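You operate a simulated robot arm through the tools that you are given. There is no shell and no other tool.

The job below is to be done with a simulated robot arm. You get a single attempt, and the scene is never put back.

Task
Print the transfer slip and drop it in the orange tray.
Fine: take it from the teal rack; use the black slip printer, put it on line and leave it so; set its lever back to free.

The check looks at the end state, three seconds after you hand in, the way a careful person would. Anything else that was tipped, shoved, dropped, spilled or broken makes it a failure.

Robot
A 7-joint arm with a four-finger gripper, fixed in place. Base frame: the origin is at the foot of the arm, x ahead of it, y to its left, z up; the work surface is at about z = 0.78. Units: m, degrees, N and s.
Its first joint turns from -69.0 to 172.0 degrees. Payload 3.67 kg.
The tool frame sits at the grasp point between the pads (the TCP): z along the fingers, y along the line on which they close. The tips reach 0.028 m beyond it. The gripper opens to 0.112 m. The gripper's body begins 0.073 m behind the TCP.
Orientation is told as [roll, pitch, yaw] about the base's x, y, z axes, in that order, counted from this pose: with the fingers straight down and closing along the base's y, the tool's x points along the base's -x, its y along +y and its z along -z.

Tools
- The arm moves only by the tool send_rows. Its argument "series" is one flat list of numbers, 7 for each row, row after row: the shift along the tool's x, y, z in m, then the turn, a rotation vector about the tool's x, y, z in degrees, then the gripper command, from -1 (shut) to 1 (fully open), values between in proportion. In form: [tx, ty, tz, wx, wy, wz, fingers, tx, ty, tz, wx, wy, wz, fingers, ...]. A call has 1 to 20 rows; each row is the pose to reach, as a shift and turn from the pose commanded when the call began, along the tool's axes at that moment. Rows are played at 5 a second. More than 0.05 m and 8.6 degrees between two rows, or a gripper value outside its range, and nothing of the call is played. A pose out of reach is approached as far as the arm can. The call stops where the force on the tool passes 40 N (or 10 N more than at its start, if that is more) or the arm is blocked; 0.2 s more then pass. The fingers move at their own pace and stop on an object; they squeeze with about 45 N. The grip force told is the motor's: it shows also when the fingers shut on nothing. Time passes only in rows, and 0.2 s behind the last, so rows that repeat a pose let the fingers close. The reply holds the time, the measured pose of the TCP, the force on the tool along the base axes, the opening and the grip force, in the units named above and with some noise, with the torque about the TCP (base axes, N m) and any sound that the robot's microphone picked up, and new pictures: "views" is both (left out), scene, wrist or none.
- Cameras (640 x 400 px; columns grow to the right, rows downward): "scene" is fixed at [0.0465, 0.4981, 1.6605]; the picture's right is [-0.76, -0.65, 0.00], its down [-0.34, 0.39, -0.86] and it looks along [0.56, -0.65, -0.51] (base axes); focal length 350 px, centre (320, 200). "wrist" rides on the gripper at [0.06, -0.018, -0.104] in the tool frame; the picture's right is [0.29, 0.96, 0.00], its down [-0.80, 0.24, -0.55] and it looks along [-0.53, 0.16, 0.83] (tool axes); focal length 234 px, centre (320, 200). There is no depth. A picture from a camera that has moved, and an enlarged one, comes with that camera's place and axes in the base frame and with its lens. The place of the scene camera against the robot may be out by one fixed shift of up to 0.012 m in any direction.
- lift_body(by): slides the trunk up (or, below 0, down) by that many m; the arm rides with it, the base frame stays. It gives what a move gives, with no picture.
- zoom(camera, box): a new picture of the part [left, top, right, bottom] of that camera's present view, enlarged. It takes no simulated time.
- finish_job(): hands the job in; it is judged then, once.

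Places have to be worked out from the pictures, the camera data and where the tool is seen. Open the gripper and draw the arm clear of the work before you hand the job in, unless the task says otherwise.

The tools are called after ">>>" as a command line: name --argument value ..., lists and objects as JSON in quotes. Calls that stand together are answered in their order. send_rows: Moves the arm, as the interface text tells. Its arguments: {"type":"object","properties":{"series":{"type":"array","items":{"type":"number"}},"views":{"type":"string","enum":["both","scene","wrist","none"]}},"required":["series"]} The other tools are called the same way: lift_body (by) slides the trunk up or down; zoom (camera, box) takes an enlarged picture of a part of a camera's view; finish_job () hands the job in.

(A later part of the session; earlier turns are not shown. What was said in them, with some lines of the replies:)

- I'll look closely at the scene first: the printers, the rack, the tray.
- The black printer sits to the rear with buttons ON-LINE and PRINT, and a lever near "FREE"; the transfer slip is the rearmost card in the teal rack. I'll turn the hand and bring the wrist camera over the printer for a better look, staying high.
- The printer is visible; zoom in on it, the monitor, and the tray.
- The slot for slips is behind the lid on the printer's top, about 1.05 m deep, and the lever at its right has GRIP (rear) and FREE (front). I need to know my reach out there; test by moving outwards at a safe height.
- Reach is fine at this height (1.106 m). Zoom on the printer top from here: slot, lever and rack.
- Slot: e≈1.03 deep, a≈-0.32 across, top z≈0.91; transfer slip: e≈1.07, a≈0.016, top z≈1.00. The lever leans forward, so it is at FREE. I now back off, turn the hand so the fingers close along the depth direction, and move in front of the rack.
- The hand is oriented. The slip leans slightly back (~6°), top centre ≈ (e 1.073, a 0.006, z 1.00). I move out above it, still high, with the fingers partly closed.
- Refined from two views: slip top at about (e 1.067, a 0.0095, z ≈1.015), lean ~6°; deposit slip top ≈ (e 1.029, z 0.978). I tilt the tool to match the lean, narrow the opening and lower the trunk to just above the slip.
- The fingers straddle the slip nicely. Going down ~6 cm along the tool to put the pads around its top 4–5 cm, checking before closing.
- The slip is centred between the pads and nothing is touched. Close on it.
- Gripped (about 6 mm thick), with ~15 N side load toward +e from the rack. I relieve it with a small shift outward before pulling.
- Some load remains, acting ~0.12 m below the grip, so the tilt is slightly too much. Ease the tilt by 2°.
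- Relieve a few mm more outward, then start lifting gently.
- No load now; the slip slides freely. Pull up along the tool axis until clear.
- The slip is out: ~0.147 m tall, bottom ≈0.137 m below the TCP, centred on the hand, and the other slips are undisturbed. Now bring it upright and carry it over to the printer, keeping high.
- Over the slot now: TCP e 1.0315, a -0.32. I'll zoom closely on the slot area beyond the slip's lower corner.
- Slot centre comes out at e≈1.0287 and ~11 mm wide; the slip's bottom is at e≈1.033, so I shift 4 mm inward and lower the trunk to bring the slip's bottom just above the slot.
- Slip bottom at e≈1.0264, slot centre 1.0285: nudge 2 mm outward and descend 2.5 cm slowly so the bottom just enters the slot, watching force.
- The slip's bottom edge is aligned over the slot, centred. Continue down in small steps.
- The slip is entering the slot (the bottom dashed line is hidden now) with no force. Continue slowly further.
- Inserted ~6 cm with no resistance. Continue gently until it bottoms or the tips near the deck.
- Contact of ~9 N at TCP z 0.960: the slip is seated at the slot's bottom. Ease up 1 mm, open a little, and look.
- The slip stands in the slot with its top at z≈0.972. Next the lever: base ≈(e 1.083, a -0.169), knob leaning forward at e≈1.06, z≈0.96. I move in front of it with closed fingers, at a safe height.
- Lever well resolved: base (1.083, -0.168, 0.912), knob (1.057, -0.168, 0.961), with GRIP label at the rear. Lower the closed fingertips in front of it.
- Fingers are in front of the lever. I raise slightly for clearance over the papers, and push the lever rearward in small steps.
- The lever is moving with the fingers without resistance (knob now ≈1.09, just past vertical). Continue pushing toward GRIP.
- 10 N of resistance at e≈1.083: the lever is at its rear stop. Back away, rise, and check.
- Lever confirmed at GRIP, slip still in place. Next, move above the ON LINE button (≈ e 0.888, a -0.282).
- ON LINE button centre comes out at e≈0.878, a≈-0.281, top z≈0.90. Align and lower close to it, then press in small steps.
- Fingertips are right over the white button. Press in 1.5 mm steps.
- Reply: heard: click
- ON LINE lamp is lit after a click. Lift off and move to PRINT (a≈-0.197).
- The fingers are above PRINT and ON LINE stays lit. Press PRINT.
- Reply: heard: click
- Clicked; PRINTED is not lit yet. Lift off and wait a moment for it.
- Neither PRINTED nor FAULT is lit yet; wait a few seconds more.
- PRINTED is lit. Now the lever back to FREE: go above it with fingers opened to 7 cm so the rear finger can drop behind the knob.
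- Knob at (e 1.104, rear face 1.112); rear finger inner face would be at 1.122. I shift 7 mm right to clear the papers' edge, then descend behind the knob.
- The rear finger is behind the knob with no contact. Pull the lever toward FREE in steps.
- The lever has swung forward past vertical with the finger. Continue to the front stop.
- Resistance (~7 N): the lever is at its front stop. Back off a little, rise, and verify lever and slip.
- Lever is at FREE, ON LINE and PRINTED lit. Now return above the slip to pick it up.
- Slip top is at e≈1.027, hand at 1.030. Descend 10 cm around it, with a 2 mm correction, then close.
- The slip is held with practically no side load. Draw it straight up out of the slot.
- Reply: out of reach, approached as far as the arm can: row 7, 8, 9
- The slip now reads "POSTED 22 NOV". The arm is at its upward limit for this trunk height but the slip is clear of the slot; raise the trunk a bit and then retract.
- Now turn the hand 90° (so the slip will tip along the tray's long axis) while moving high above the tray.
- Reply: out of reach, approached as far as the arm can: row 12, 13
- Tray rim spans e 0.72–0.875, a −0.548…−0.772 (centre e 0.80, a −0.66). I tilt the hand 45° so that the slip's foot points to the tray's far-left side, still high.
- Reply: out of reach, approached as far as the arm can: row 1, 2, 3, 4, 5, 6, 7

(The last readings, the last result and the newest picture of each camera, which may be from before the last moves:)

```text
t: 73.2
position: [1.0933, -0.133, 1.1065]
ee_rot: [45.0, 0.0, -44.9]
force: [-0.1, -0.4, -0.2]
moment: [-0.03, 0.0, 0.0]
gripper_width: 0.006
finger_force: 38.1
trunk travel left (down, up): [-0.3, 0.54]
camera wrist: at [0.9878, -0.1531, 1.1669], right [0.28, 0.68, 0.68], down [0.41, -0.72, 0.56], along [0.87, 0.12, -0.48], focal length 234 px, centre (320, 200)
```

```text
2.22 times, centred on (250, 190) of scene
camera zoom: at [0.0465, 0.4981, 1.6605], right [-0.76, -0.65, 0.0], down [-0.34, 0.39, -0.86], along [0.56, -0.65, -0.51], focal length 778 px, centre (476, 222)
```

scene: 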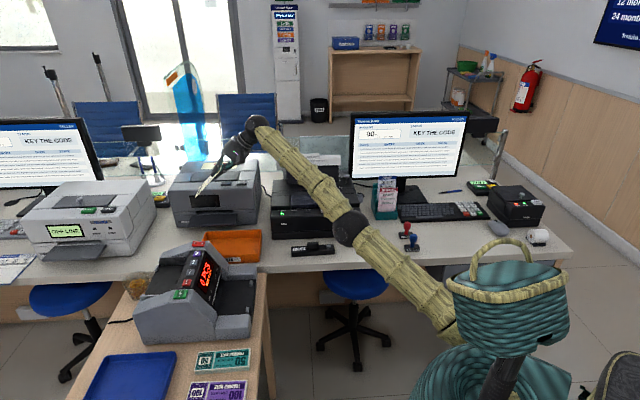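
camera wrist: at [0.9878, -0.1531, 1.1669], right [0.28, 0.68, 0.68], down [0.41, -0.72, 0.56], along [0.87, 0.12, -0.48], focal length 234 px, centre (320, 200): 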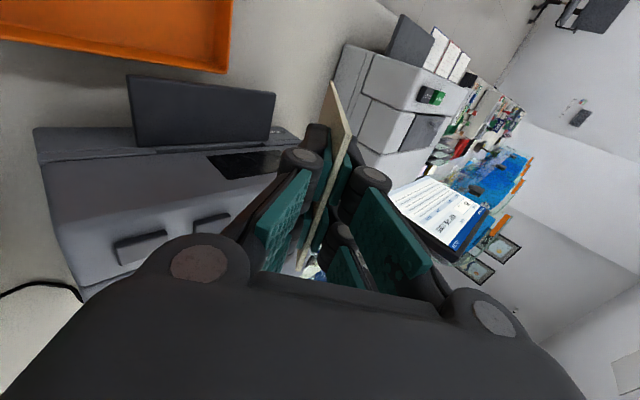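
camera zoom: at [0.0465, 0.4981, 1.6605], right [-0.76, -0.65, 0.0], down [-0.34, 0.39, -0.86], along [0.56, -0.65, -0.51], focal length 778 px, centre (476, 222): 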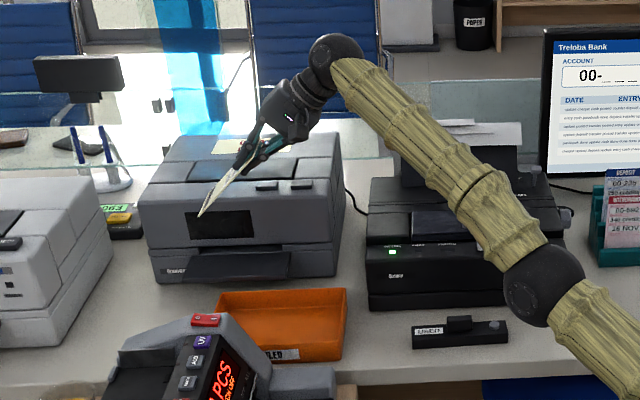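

The tool is at 45° and now at (e 0.867, a −0.679, z 1.107), farther out than planned, but nothing is touched. Bring it to e 0.80, a −0.638 at this height.

>>> send_rows --series '[0.023, -0.01, -0.01, 0, 0, 0, -1, 0.046, -0.02, -0.02, 0, 0, 0, -1, 0.069, -0.029, -0.029, 0, 0, 0, -1, 0.069, -0.029, -0.029, 0, 0, 0, -1]' --views "both"

>>> zoom --camera "scene" --box '[180, 100, 320, 280]'

```text
t: 74.2
position: [1.0804, -0.1166, 1.1334]
ee_rot: [44.8, 0.0, -44.9]
force: [-0.6, 0.5, -0.9]
moment: [0.03, 0.01, 0.03]
gripper_width: 0.0059
finger_force: 38.3
out of reach, approached as far as the arm can: row 1, 2, 3, 4
trunk travel left (down, up): [-0.3, 0.54]
camera wrist: at [0.9752, -0.1366, 1.194], right [0.28, 0.68, 0.68], down [0.41, -0.72, 0.56], along [0.87, 0.12, -0.48], focal length 234 px, centre (320, 200)
```

scene: 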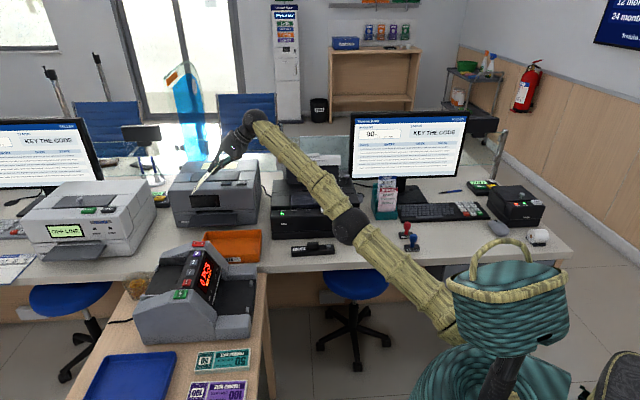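
wrist: 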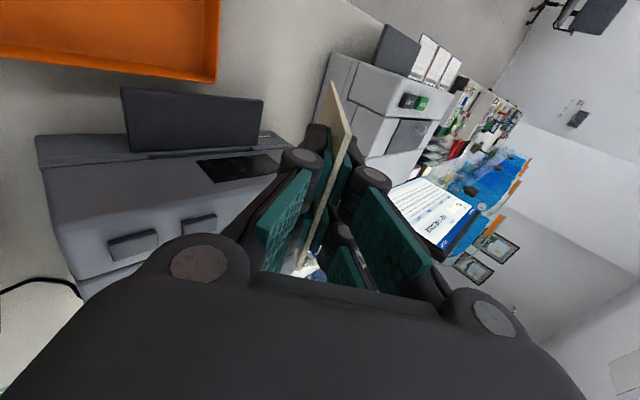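

```text
2.22 times, centred on (250, 190) of scene
camera zoom: at [0.0465, 0.4981, 1.6605], right [-0.76, -0.65, 0.0], down [-0.34, 0.39, -0.86], along [0.56, -0.65, -0.51], focal length 778 px, centre (476, 222)
```

zoom: 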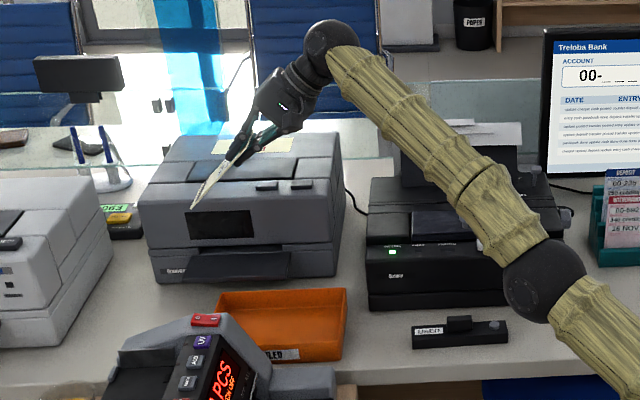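

The arm is stretched because the wrist is high relative to the lowered trunk; descending by arm will relieve this. Go inward first and then down to z≈1.0.

>>> send_rows --series '[0.024, -0.02, 0.005, 0, 0, 0, -1, 0.048, -0.045, 0.015, 0, 0, 0, -1, 0.048, -0.075, 0.033, 0, 0, 0, -1, 0.048, -0.1, 0.048, 0, 0, 0, -1, 0.048, -0.1248, 0.0632, 0, 0, 0, -1, 0.048, -0.1248, 0.0632, 0, 0, 0, -1]' --views "both"

>>> zoom --camera "scene" --box '[180, 100, 320, 280]'

```text
t: 75.5
position: [1.1186, -0.11, 1.0448]
ee_rot: [44.8, 0.1, -44.9]
force: [0.3, -0.2, 0.3]
moment: [-0.03, -0.01, 0.01]
gripper_width: 0.0059
finger_force: 38.7
out of reach, approached as far as the arm can: row 1, 2, 3, 4, 5, 6
trunk travel left (down, up): [-0.3, 0.54]
camera wrist: at [1.0131, -0.1297, 1.1057], right [0.28, 0.68, 0.68], down [0.41, -0.72, 0.56], along [0.87, 0.12, -0.48], focal length 234 px, centre (320, 200)
```

scene: 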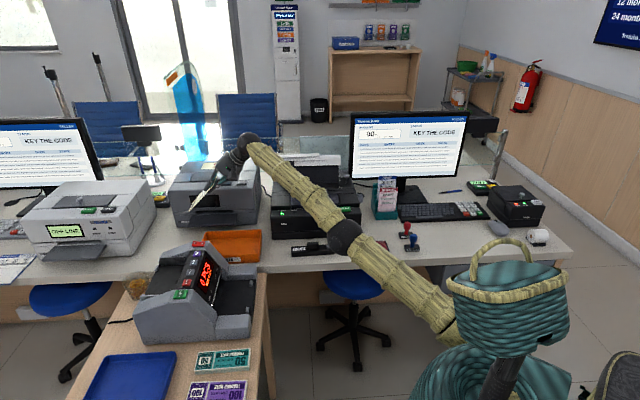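
wrist: 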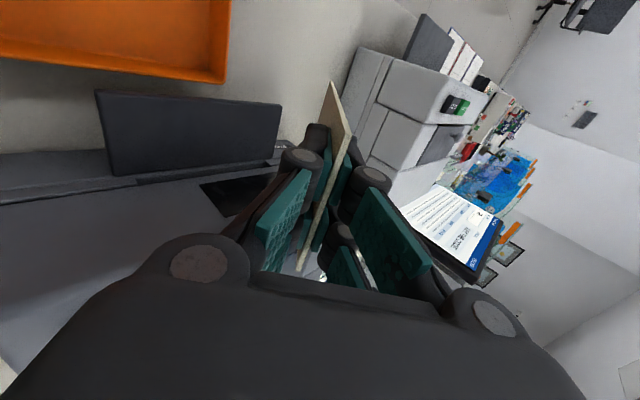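

```text
2.22 times, centred on (250, 190) of scene
camera zoom: at [0.0465, 0.4981, 1.6605], right [-0.76, -0.65, 0.0], down [-0.34, 0.39, -0.86], along [0.56, -0.65, -0.51], focal length 778 px, centre (476, 222)
```

zoom: 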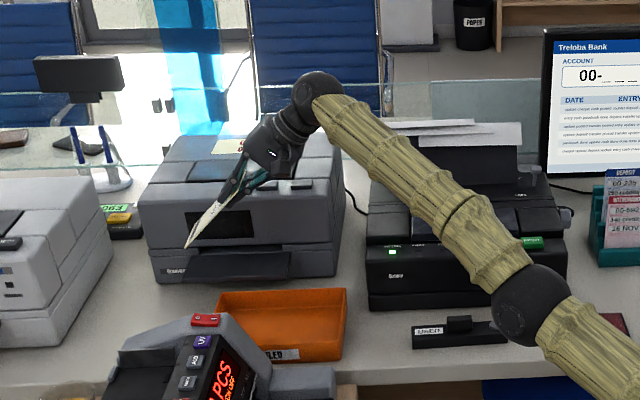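

The 45° tilt runs into a wrist limit and pushes the arm outward. I'll undo it: raise the trunk to be clear of the grey printer, then bring the tool back upright while moving inward.

>>> lift_body --by 0.13

>>> send_rows --series '[0.01, -0.005, -0.005, 7.5, 0, 0, -1, 0.02, -0.01, -0.01, 15, 0, 0, -1, 0.03, -0.015, -0.015, 22.5, 0, 0, -1, 0.04, -0.02, -0.02, 30, 0, 0, -1, 0.05, -0.03, -0.03, 37.5, 0, 0, -1, 0.06, -0.04, -0.04, 45, 0, 0, -1, 0.07, -0.06, -0.06, 45, 0, 0, -1, 0.07, -0.07, -0.07, 45, 0, 0, -1]' --views "scene"

```text
t: 77.1
position: [1.1192, -0.1107, 1.1745]
ee_rot: [44.8, 0.0, -44.9]
force: [0.7, -0.6, -0.8]
moment: [0.01, -0.03, -0.03]
gripper_width: 0.006
finger_force: 38.4
trunk travel left (down, up): [-0.43, 0.41]
```

```text
t: 78.9
position: [0.9786, -0.1353, 1.172]
ee_rot: [-0.2, 0.2, -44.9]
force: [0.0, -1.2, 0.3]
moment: [0.01, -0.01, -0.02]
gripper_width: 0.0059
finger_force: 38.3
out of reach, approached as far as the arm can: row 1, 2, 3, 4, 5, 6, 7, 8
trunk travel left (down, up): [-0.43, 0.41]
```

scene: 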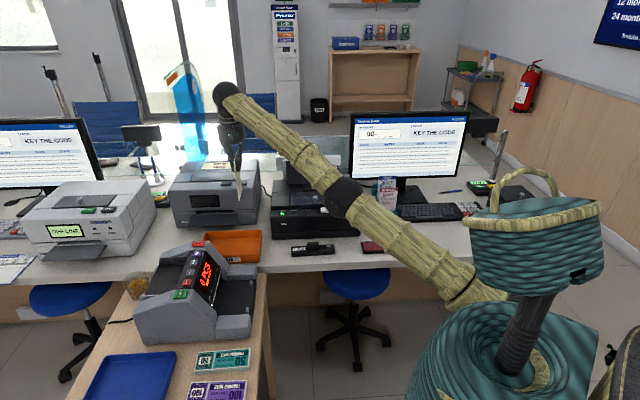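

Upright again at (e 0.788, a −0.596, z 1.172), above the tray. Descend by arm (that increases reach) and move to the tray's middle.

>>> send_rows --series '[-0.002, 0.002, 0.035, 0, 0, 0, -1, -0.005, 0.02, 0.07, 0, 0, 0, -1, -0.01, 0.04, 0.1, 0, 0, 0, -1, -0.01, 0.054, 0.125, 0, 0, 0, -1, -0.01, 0.054, 0.125, 0, 0, 0, -1]' --views "both"

>>> zoom --camera "scene" --box '[180, 100, 320, 280]'

```text
t: 80.1
position: [1.0229, -0.1025, 1.047]
ee_rot: [-0.1, 0.1, -44.8]
force: [-0.4, 0.2, -0.7]
moment: [0.02, 0.02, -0.02]
gripper_width: 0.0059
finger_force: 39.1
out of reach, approached as far as the arm can: row 1, 2
trunk travel left (down, up): [-0.43, 0.41]
camera wrist: at [0.9657, -0.0735, 1.1506], right [0.47, 0.88, 0.0], down [0.73, -0.39, 0.55], along [0.49, -0.26, -0.83], focal length 234 px, centre (320, 200)
```

scene: 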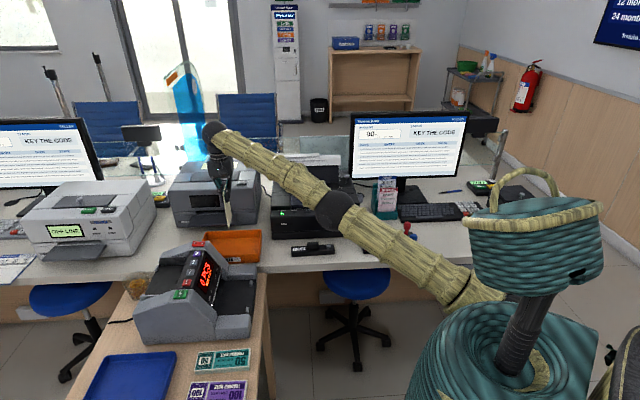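
wrist: 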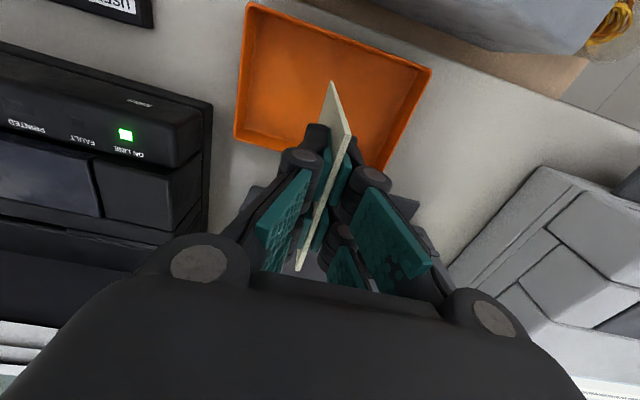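

```text
2.22 times, centred on (250, 190) of scene
camera zoom: at [0.0465, 0.4981, 1.6605], right [-0.76, -0.65, 0.0], down [-0.34, 0.39, -0.86], along [0.56, -0.65, -0.51], focal length 778 px, centre (476, 222)
```

zoom: 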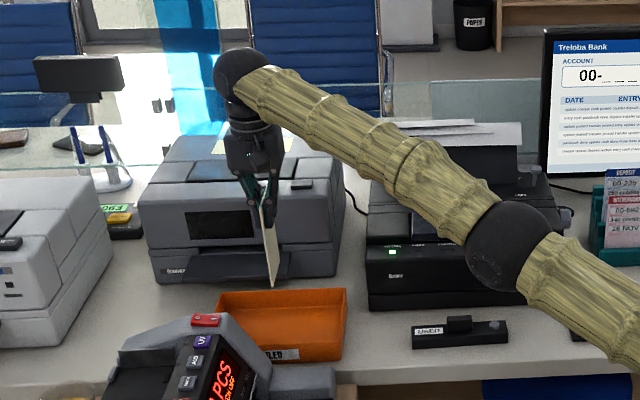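

Well placed above the tray (e 0.796, a −0.651). Try a modest 21° tilt here, with slack in reach now.

>>> send_rows --series '[0, 0, 0, -7, 0, 0, -1, 0, 0, 0, -14, 0, 0, -1, 0, 0, 0, -21, 0, 0, -1, 0, 0, 0, -21, 0, 0, -1]' --views "both"

>>> zoom --camera "scene" --box '[180, 100, 320, 280]'

```text
t: 81.1
position: [1.0252, -0.1011, 1.0467]
ee_rot: [20.9, 0.2, -44.8]
force: [0.1, 0.4, 0.1]
moment: [-0.01, -0.01, 0.0]
gripper_width: 0.006
finger_force: 39.1
trunk travel left (down, up): [-0.43, 0.41]
camera wrist: at [0.9425, -0.0976, 1.1377], right [0.43, 0.84, 0.34], down [0.58, -0.55, 0.6], along [0.69, -0.06, -0.72], focal length 234 px, centre (320, 200)
```

scene: 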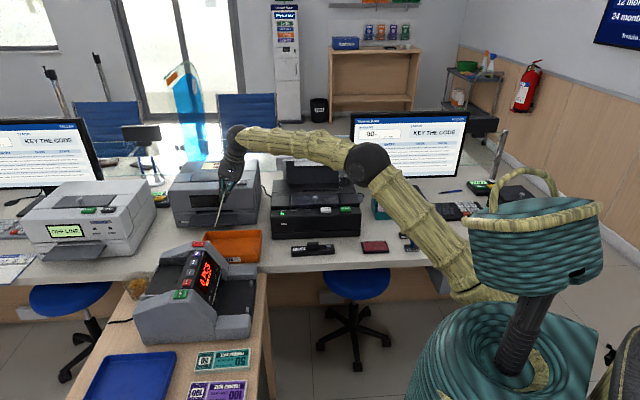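
wrist: 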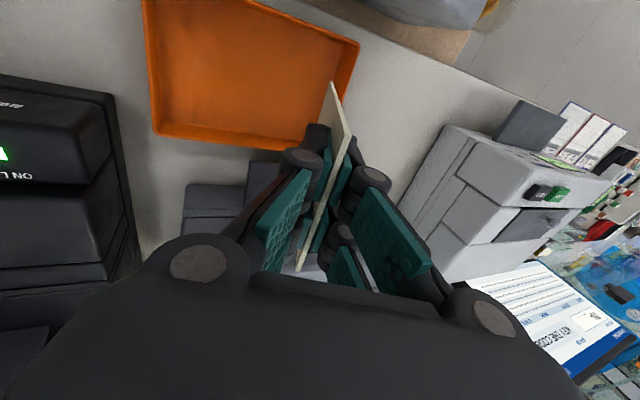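

```text
2.22 times, centred on (250, 190) of scene
camera zoom: at [0.0465, 0.4981, 1.6605], right [-0.76, -0.65, 0.0], down [-0.34, 0.39, -0.86], along [0.56, -0.65, -0.51], focal length 778 px, centre (476, 222)
```

zoom: 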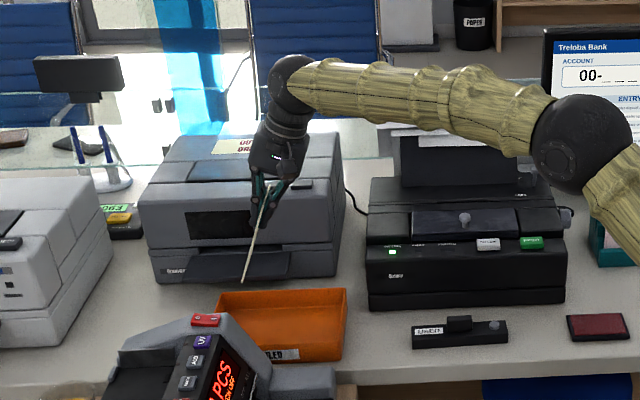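

The tilt is reachable here. Tilt another 21° so the slip is closer to lying down.

>>> send_rows --series '[0, -0.003, -0.001, -7, 0, 0, -1, 0, -0.007, -0.003, -14, 0, 0, -1, 0, -0.0103, -0.004, -21, 0, 0, -1, 0, -0.0103, -0.004, -21, 0, 0, -1]' --views "both"

>>> zoom --camera "scene" --box '[180, 100, 320, 280]'

```text
t: 82.1
position: [1.017, -0.1099, 1.048]
ee_rot: [41.8, 0.0, -44.8]
force: [0.3, 0.9, -0.6]
moment: [-0.03, -0.02, -0.05]
gripper_width: 0.0062
finger_force: 38.3
trunk travel left (down, up): [-0.43, 0.41]
camera wrist: at [0.9137, -0.1256, 1.113], right [0.3, 0.71, 0.64], down [0.43, -0.7, 0.57], along [0.85, 0.1, -0.51], focal length 234 px, centre (320, 200)
```

scene: 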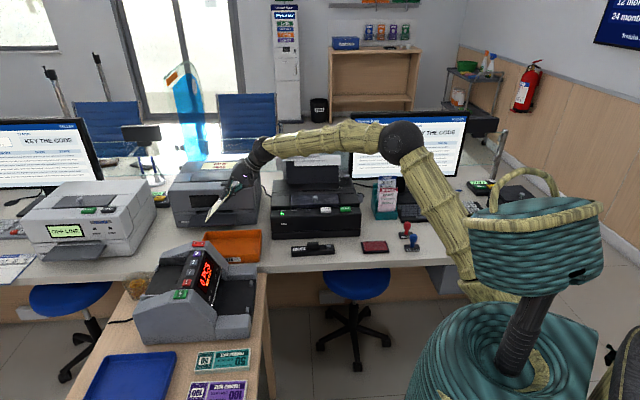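
wrist: 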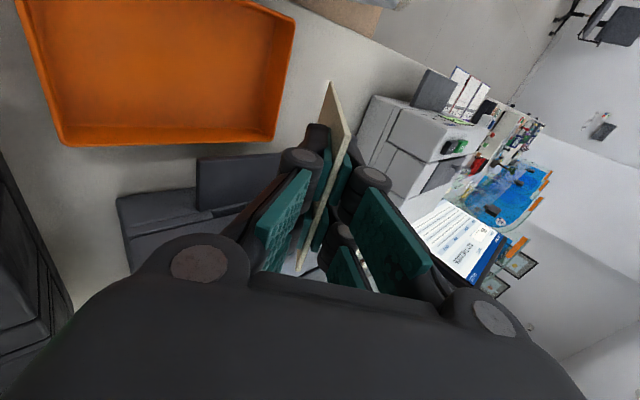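

```text
2.22 times, centred on (250, 190) of scene
camera zoom: at [0.0465, 0.4981, 1.6605], right [-0.76, -0.65, 0.0], down [-0.34, 0.39, -0.86], along [0.56, -0.65, -0.51], focal length 778 px, centre (476, 222)
```

zoom: 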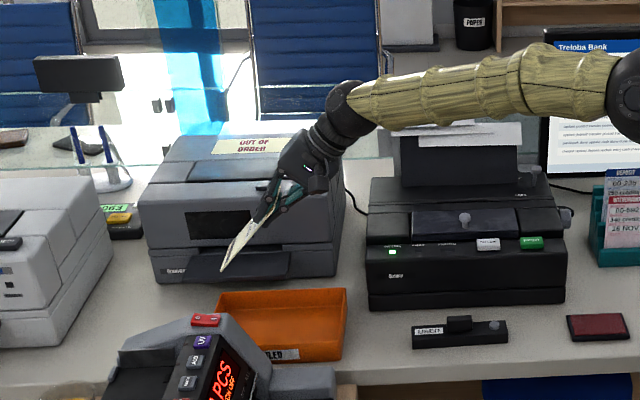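

The slip is inclined ~42° with its foot above the tray's left part. Lower the trunk 12 cm and check.

>>> lift_body --by -0.12

>>> send_rows --series '[0, 0, 0, 0, 0, 0, -1]' --views "both"

>>> zoom --camera "scene" --box '[190, 140, 330, 280]'

```text
t: 83.6
position: [1.0167, -0.1093, 0.9271]
ee_rot: [42.0, 0.2, -44.9]
force: [-0.5, -0.4, 0.4]
moment: [-0.01, 0.02, 0.01]
gripper_width: 0.0059
finger_force: 38.7
trunk travel left (down, up): [-0.31, 0.53]
```

```text
t: 84.0
position: [1.0166, -0.1096, 0.9277]
ee_rot: [42.0, 0.1, -44.8]
force: [-0.1, -0.7, -0.3]
moment: [-0.04, -0.01, 0.01]
gripper_width: 0.006
finger_force: 37.9
trunk travel left (down, up): [-0.31, 0.53]
camera wrist: at [0.9138, -0.1268, 0.9928], right [0.3, 0.71, 0.64], down [0.43, -0.7, 0.57], along [0.85, 0.1, -0.51], focal length 234 px, centre (320, 200)
```

scene: 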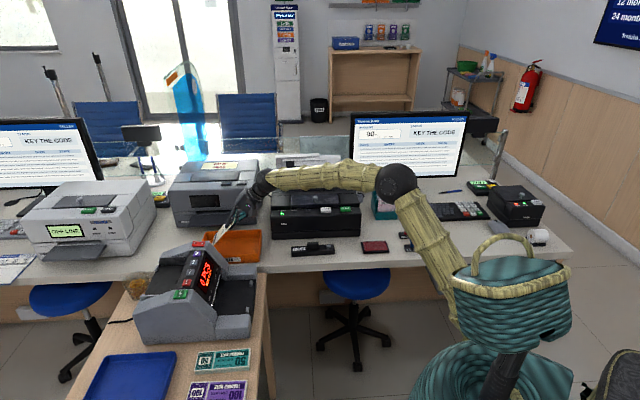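
wrist: 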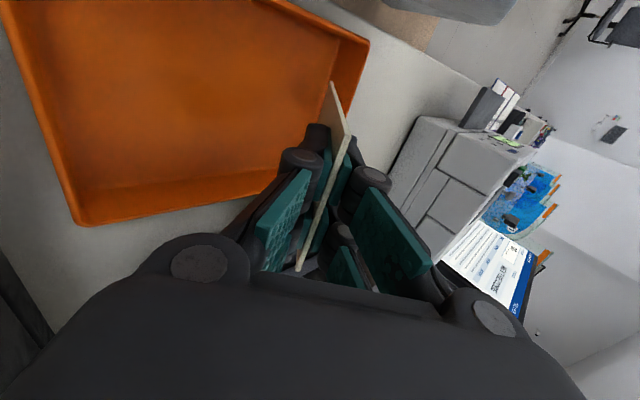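

```text
2.86 times, centred on (260, 210) of scene
camera zoom: at [0.0465, 0.4981, 1.6605], right [-0.76, -0.65, 0.0], down [-0.34, 0.39, -0.86], along [0.56, -0.65, -0.51], focal length 1000 px, centre (491, 171)
```

zoom: 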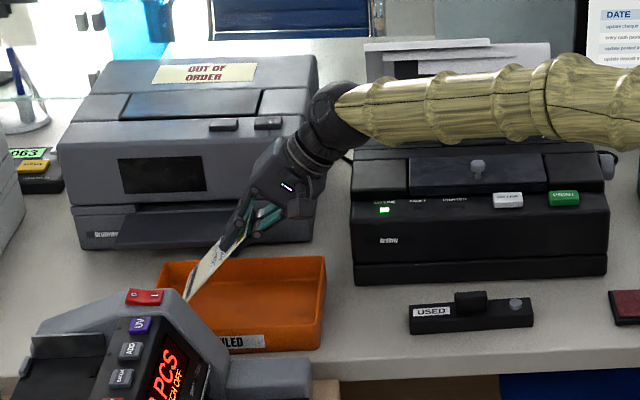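

The foot is just inside the left wall at rim height. Lower another 3 cm by arm, then in small steps until it touches the tray floor.

>>> send_rows --series '[0, -0.008, 0.005, 0, 0, 0, -1, 0, -0.0155, 0.012, 0, 0, 0, -1, 0, -0.0231, 0.0196, 0, 0, 0, -1, 0, -0.0251, 0.0218, 0, 0, 0, -1, 0, -0.0271, 0.024, 0, 0, 0, -1, 0, -0.0284, 0.0255, 0, 0, 0, -1]' --views "both"

>>> zoom --camera "scene" --box '[190, 140, 330, 280]'

>>> zoom --camera "wrist" --box '[200, 0, 440, 200]'

```text
t: 85.4
position: [1.0131, -0.1123, 0.8894]
ee_rot: [41.8, 0.1, -44.8]
force: [0.1, 0.5, 1.1]
moment: [0.02, 0.03, 0.01]
gripper_width: 0.0058
finger_force: 38.8
trunk travel left (down, up): [-0.31, 0.53]
camera wrist: at [0.9103, -0.1299, 0.9547], right [0.3, 0.71, 0.64], down [0.43, -0.7, 0.57], along [0.85, 0.1, -0.51], focal length 234 px, centre (320, 200)
```

scene: 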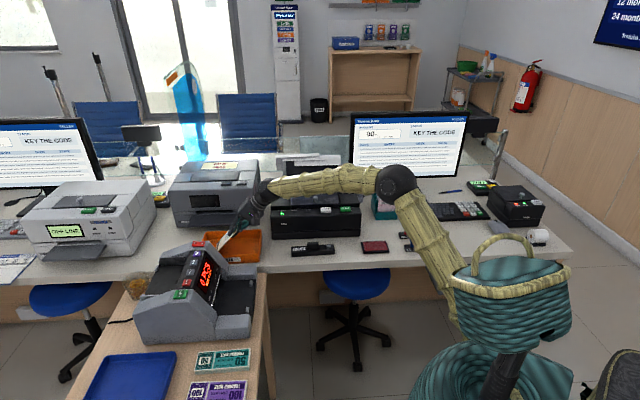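
wrist: 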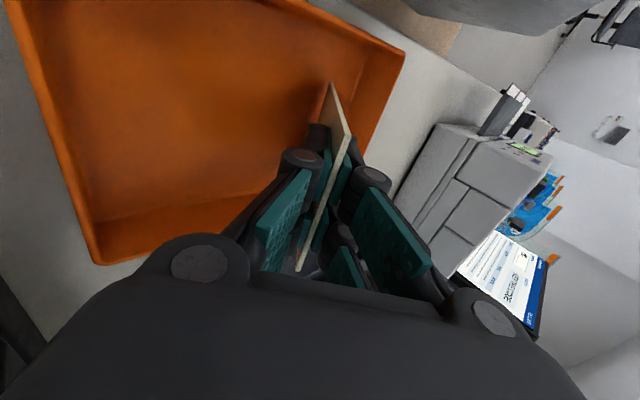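

```text
2.86 times, centred on (260, 210) of scene
camera zoom: at [0.0465, 0.4981, 1.6605], right [-0.76, -0.65, 0.0], down [-0.34, 0.39, -0.86], along [0.56, -0.65, -0.51], focal length 1000 px, centre (491, 171)
```

zoom: 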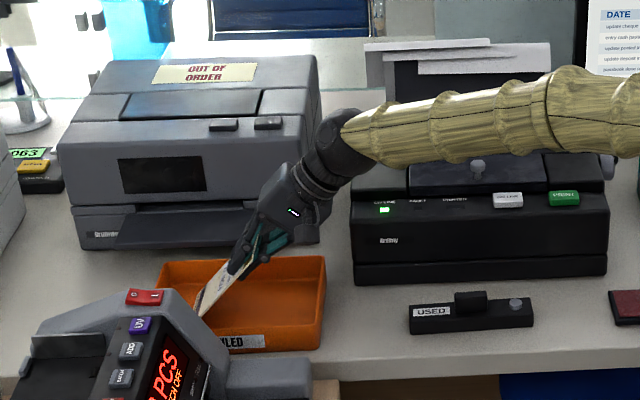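

```text
2.00 times, centred on (320, 100) of wrist
camera zoom: at [0.9103, -0.1299, 0.9547], right [0.3, 0.71, 0.64], down [0.43, -0.7, 0.57], along [0.85, 0.1, -0.51], focal length 468 px, centre (320, 400)
```

zoom: 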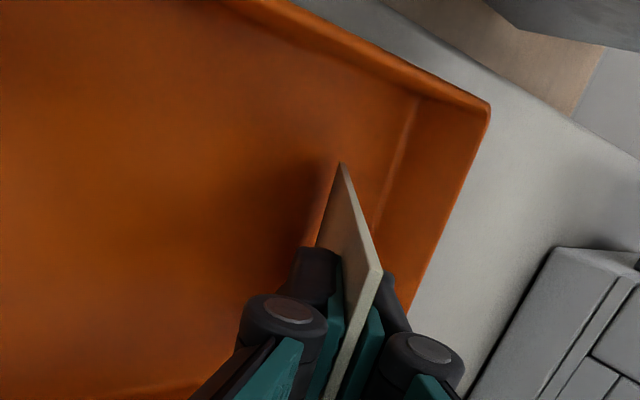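

The foot is inside, just short of the left wall's base, almost touching the floor. A final 3 mm, then open the fingers modestly.

>>> send_rows --series '[0, -0.002, 0.0022, 0, 0, 0, -1, 0, -0.002, 0.0022, 0, 0, 0, -0.8, 0, -0.002, 0.0022, 0, 0, 0, -0.6, 0, -0.002, 0.0022, 0, 0, 0, -0.5, 0, -0.002, 0.0022, 0, 0, 0, -0.5]' --views "both"

>>> zoom --camera "scene" --box '[190, 180, 290, 280]'

>>> zoom --camera "wrist" --box '[200, 0, 440, 200]'

```text
t: 86.6
position: [1.0141, -0.113, 0.887]
ee_rot: [41.9, 0.1, -44.9]
force: [0.4, -0.1, -0.8]
moment: [-0.01, -0.03, -0.04]
gripper_width: 0.0283
finger_force: 0.0
trunk travel left (down, up): [-0.31, 0.53]
camera wrist: at [0.9104, -0.1304, 0.9519], right [0.3, 0.71, 0.64], down [0.43, -0.7, 0.57], along [0.85, 0.1, -0.51], focal length 234 px, centre (320, 200)
```

scene: 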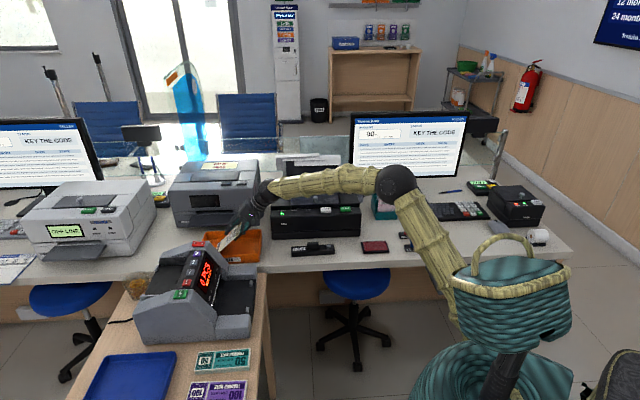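
wrist: 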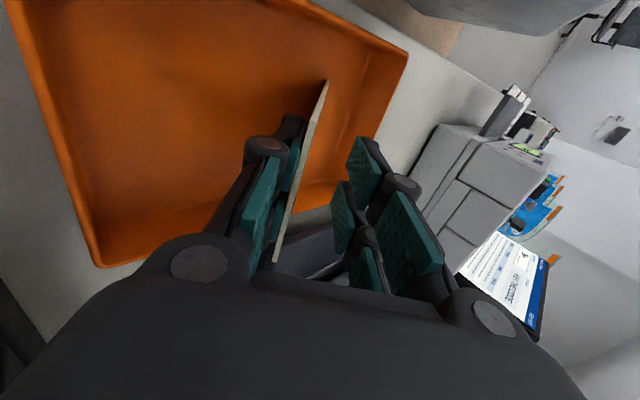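

```text
4.00 times, centred on (240, 230) of scene
camera zoom: at [0.0465, 0.4981, 1.6605], right [-0.76, -0.65, 0.0], down [-0.34, 0.39, -0.86], along [0.56, -0.65, -0.51], focal length 1401 px, centre (640, 80)
```

zoom: 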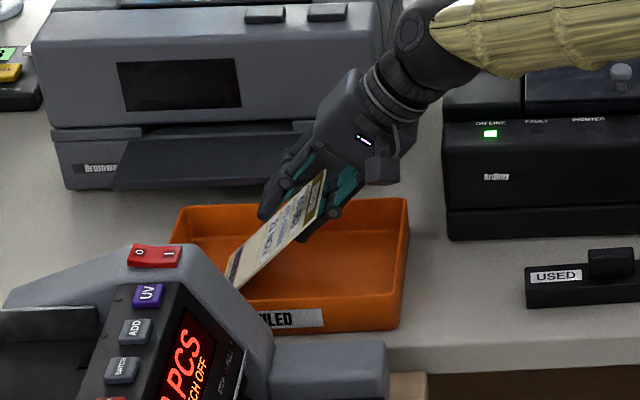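

```text
2.00 times, centred on (320, 100) of wrist
camera zoom: at [0.9104, -0.1304, 0.9519], right [0.3, 0.71, 0.64], down [0.43, -0.7, 0.57], along [0.85, 0.1, -0.51], focal length 468 px, centre (320, 400)
```

zoom: 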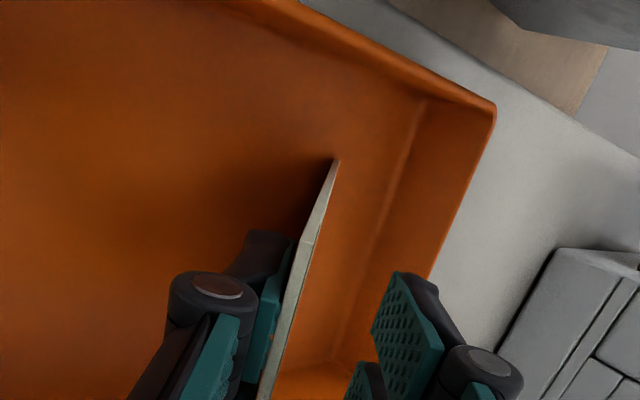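

The slip rests on the lower finger, printed side up, foot on the tray floor. Withdraw along the finger direction so it drops flat.

>>> send_rows --series '[0, 0, -0.012, 0, 0, 0, -0.5, 0, 0, -0.024, 0, 0, 0, -0.5, 0, 0, -0.036, 0, 0, 0, -0.5, 0, 0, -0.048, 0, 0, 0, -0.5, 0, 0, -0.06, 0, 0, 0, -0.5, 0, 0, -0.08, 0, 0, 0, -0.5, 0, 0, -0.1, 0, 0, 0, -0.5, 0, 0, -0.12, 0, 0, 0, -0.5]' --views "both"

>>> zoom --camera "scene" --box '[190, 180, 290, 280]'

>>> zoom --camera "wrist" --box '[0, 0, 440, 260]'

```text
t: 88.4
position: [0.956, -0.1693, 0.9762]
ee_rot: [41.9, 0.1, -44.9]
force: [0.1, -0.4, 0.5]
moment: [-0.01, -0.01, -0.02]
gripper_width: 0.028
finger_force: 0.0
trunk travel left (down, up): [-0.31, 0.53]
camera wrist: at [0.8543, -0.1874, 1.0414], right [0.3, 0.71, 0.64], down [0.43, -0.7, 0.57], along [0.85, 0.1, -0.51], focal length 234 px, centre (320, 200)
```

scene: 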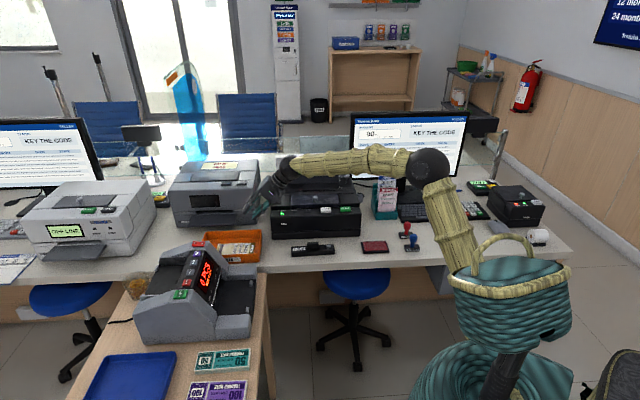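
wrist: 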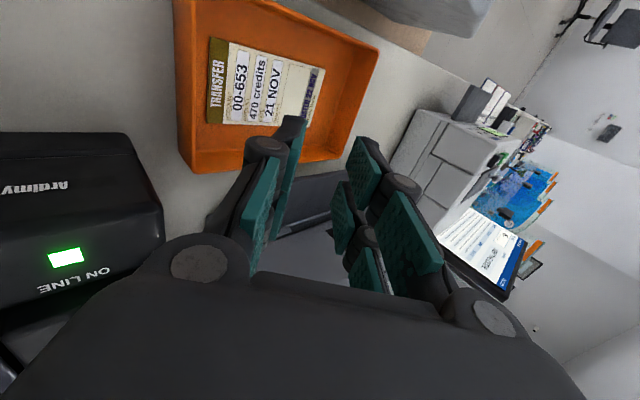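

```text
4.00 times, centred on (240, 230) of scene
camera zoom: at [0.0465, 0.4981, 1.6605], right [-0.76, -0.65, 0.0], down [-0.34, 0.39, -0.86], along [0.56, -0.65, -0.51], focal length 1401 px, centre (640, 80)
```

zoom: 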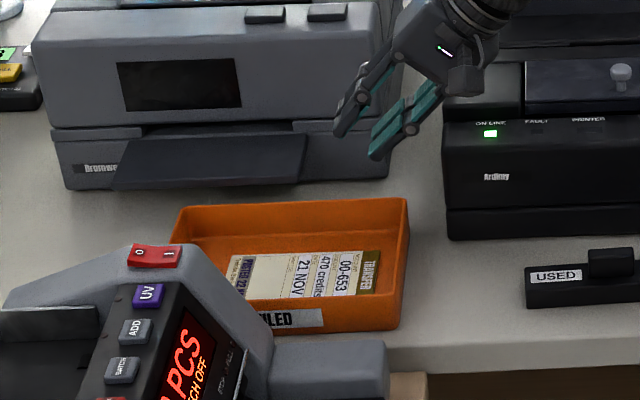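

```text
1.45 times, centred on (220, 130) of wrist
camera zoom: at [0.8543, -0.1874, 1.0414], right [0.3, 0.71, 0.64], down [0.43, -0.7, 0.57], along [0.85, 0.1, -0.51], focal length 341 px, centre (466, 302)
```

zoom: 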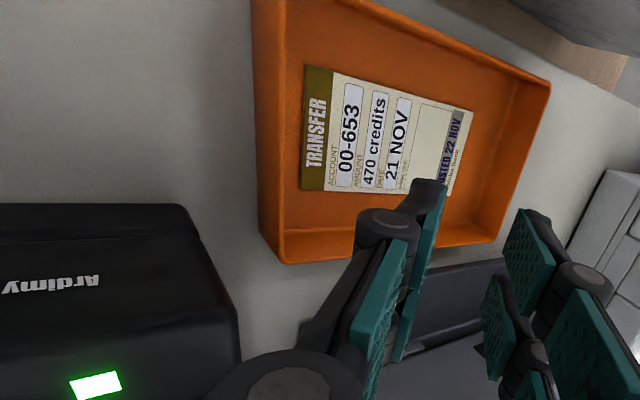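

The slip lies flat in the orange tray with "POSTED 22 NOV" visible. Raise the trunk, straighten the tool, open the gripper, and retract clear.

>>> lift_body --by 0.2

>>> send_rows --series '[0.03, 0, 0, 7.5, 0, 0, 0, 0.06, 0, -0.01, 15, 0, 0, 0.5, 0.09, 0, -0.02, 22.5, 0, 0, 1, 0.12, 0, -0.03, 30, 0, 0, 1, 0.15, -0.02, -0.04, 37.5, 0, 0, 1, 0.17, -0.04, -0.04, 42, 0, 0, 1, 0.2, -0.06, -0.04, 42, 0, 0, 1, 0.22, -0.09, -0.04, 42, 0, 0, 1, 0.22, -0.09, -0.04, 42, 0, 0, 1]' --views "both"

>>> zoom --camera "scene" --box '[190, 140, 390, 280]'

>>> zoom --camera "scene" --box '[350, 150, 450, 260]'

>>> zoom --camera "scene" --box '[270, 150, 370, 240]'

```text
t: 90.6
position: [0.9578, -0.1701, 1.1767]
ee_rot: [41.9, 0.2, -45.0]
force: [-0.7, -0.8, -1.0]
moment: [0.01, -0.01, -0.03]
gripper_width: 0.0281
finger_force: 0.1
trunk travel left (down, up): [-0.51, 0.33]
```

```text
t: 92.6
position: [0.7353, -0.0812, 1.1453]
ee_rot: [-0.1, 0.1, -44.9]
force: [-0.5, 0.2, 0.4]
moment: [-0.01, -0.01, -0.02]
gripper_width: 0.1122
finger_force: 0.2
trunk travel left (down, up): [-0.51, 0.33]
camera wrist: at [0.6785, -0.0526, 1.2491], right [0.47, 0.88, 0.0], down [0.74, -0.39, 0.55], along [0.49, -0.26, -0.83], focal length 234 px, centre (320, 200)
```

scene: 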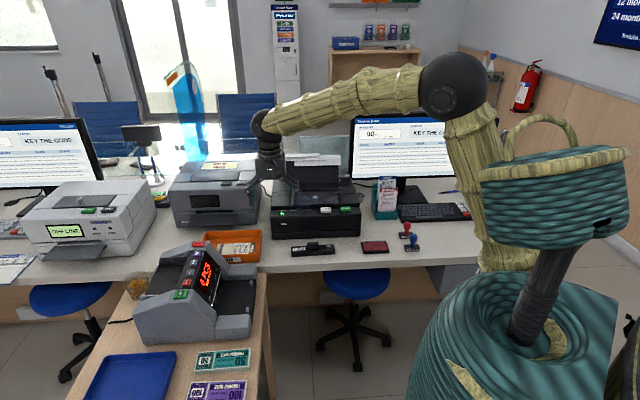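
wrist: 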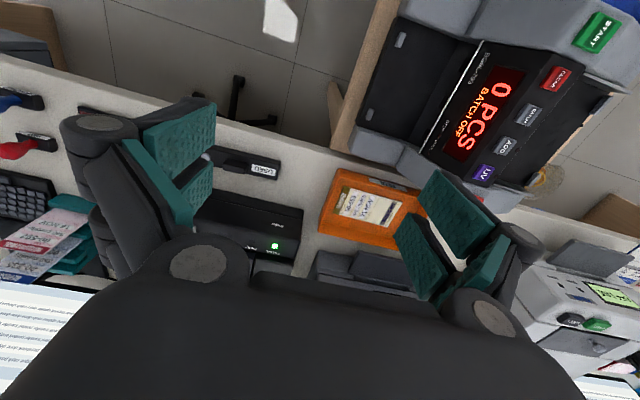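

```text
2.86 times, centred on (290, 210) of scene
camera zoom: at [0.0465, 0.4981, 1.6605], right [-0.76, -0.65, 0.0], down [-0.34, 0.39, -0.86], along [0.56, -0.65, -0.51], focal length 1000 px, centre (406, 171)
```

zoom: 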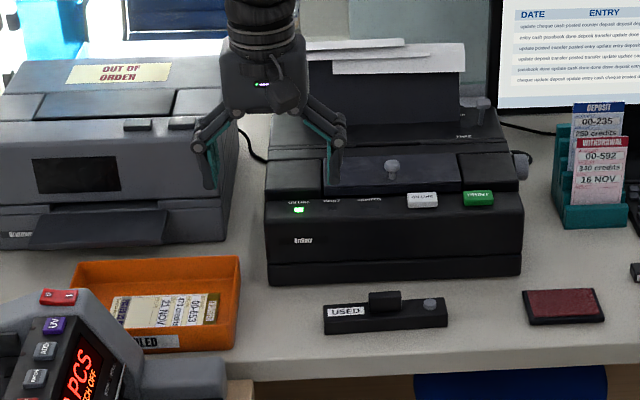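

```text
3.64 times, centred on (400, 205) of scene
camera zoom: at [0.0465, 0.4981, 1.6605], right [-0.76, -0.65, 0.0], down [-0.34, 0.39, -0.86], along [0.56, -0.65, -0.51], focal length 1273 px, centre (29, 182)
```

zoom: 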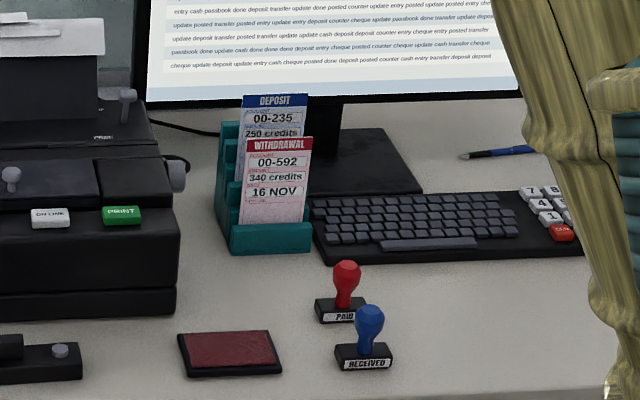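

```text
4.44 times, centred on (320, 195) of scene
camera zoom: at [0.0465, 0.4981, 1.6605], right [-0.76, -0.65, 0.0], down [-0.34, 0.39, -0.86], along [0.56, -0.65, -0.51], focal length 1556 px, centre (320, 222)
```

zoom: 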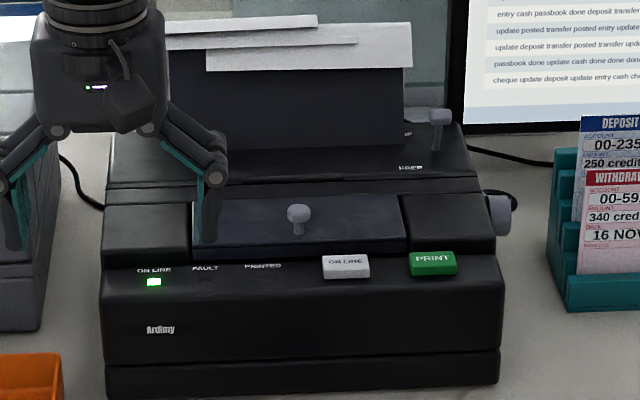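

Everything is in its end state: the slip is printed and flat in the orange tray. The printer is on line, its lever is at FREE, and the other things are undisturbed. The gripper is open and clear, so I hand in.

>>> finish_job

```text
The job is handed in.
```

The transfer slip from the teal rack is printed ("POSTED 22 NOV") and lies flat, face up, in the orange tray.

- **Printer:** the ON LINE lamp on the black slip printer is still lit. It printed on the first press; PRINTED came on a few seconds later and went out once the slip was taken out.
- **Lever:** it went to GRIP for printing and is back at FREE. I checked it by camera after moving it.
- **Surroundings:** the last pictures show the other two slips in the rack and the other items on the counter undisturbed.
- **Arm:** the gripper is open and the arm is clear of the work.

One detour: my first approach to the tray, with the hand tilted 45°, ran past the arm's reach, and the hand drifted out toward the grey printer. I raised the hand and came in again with a shallower tilt. The force readings showed no contact.
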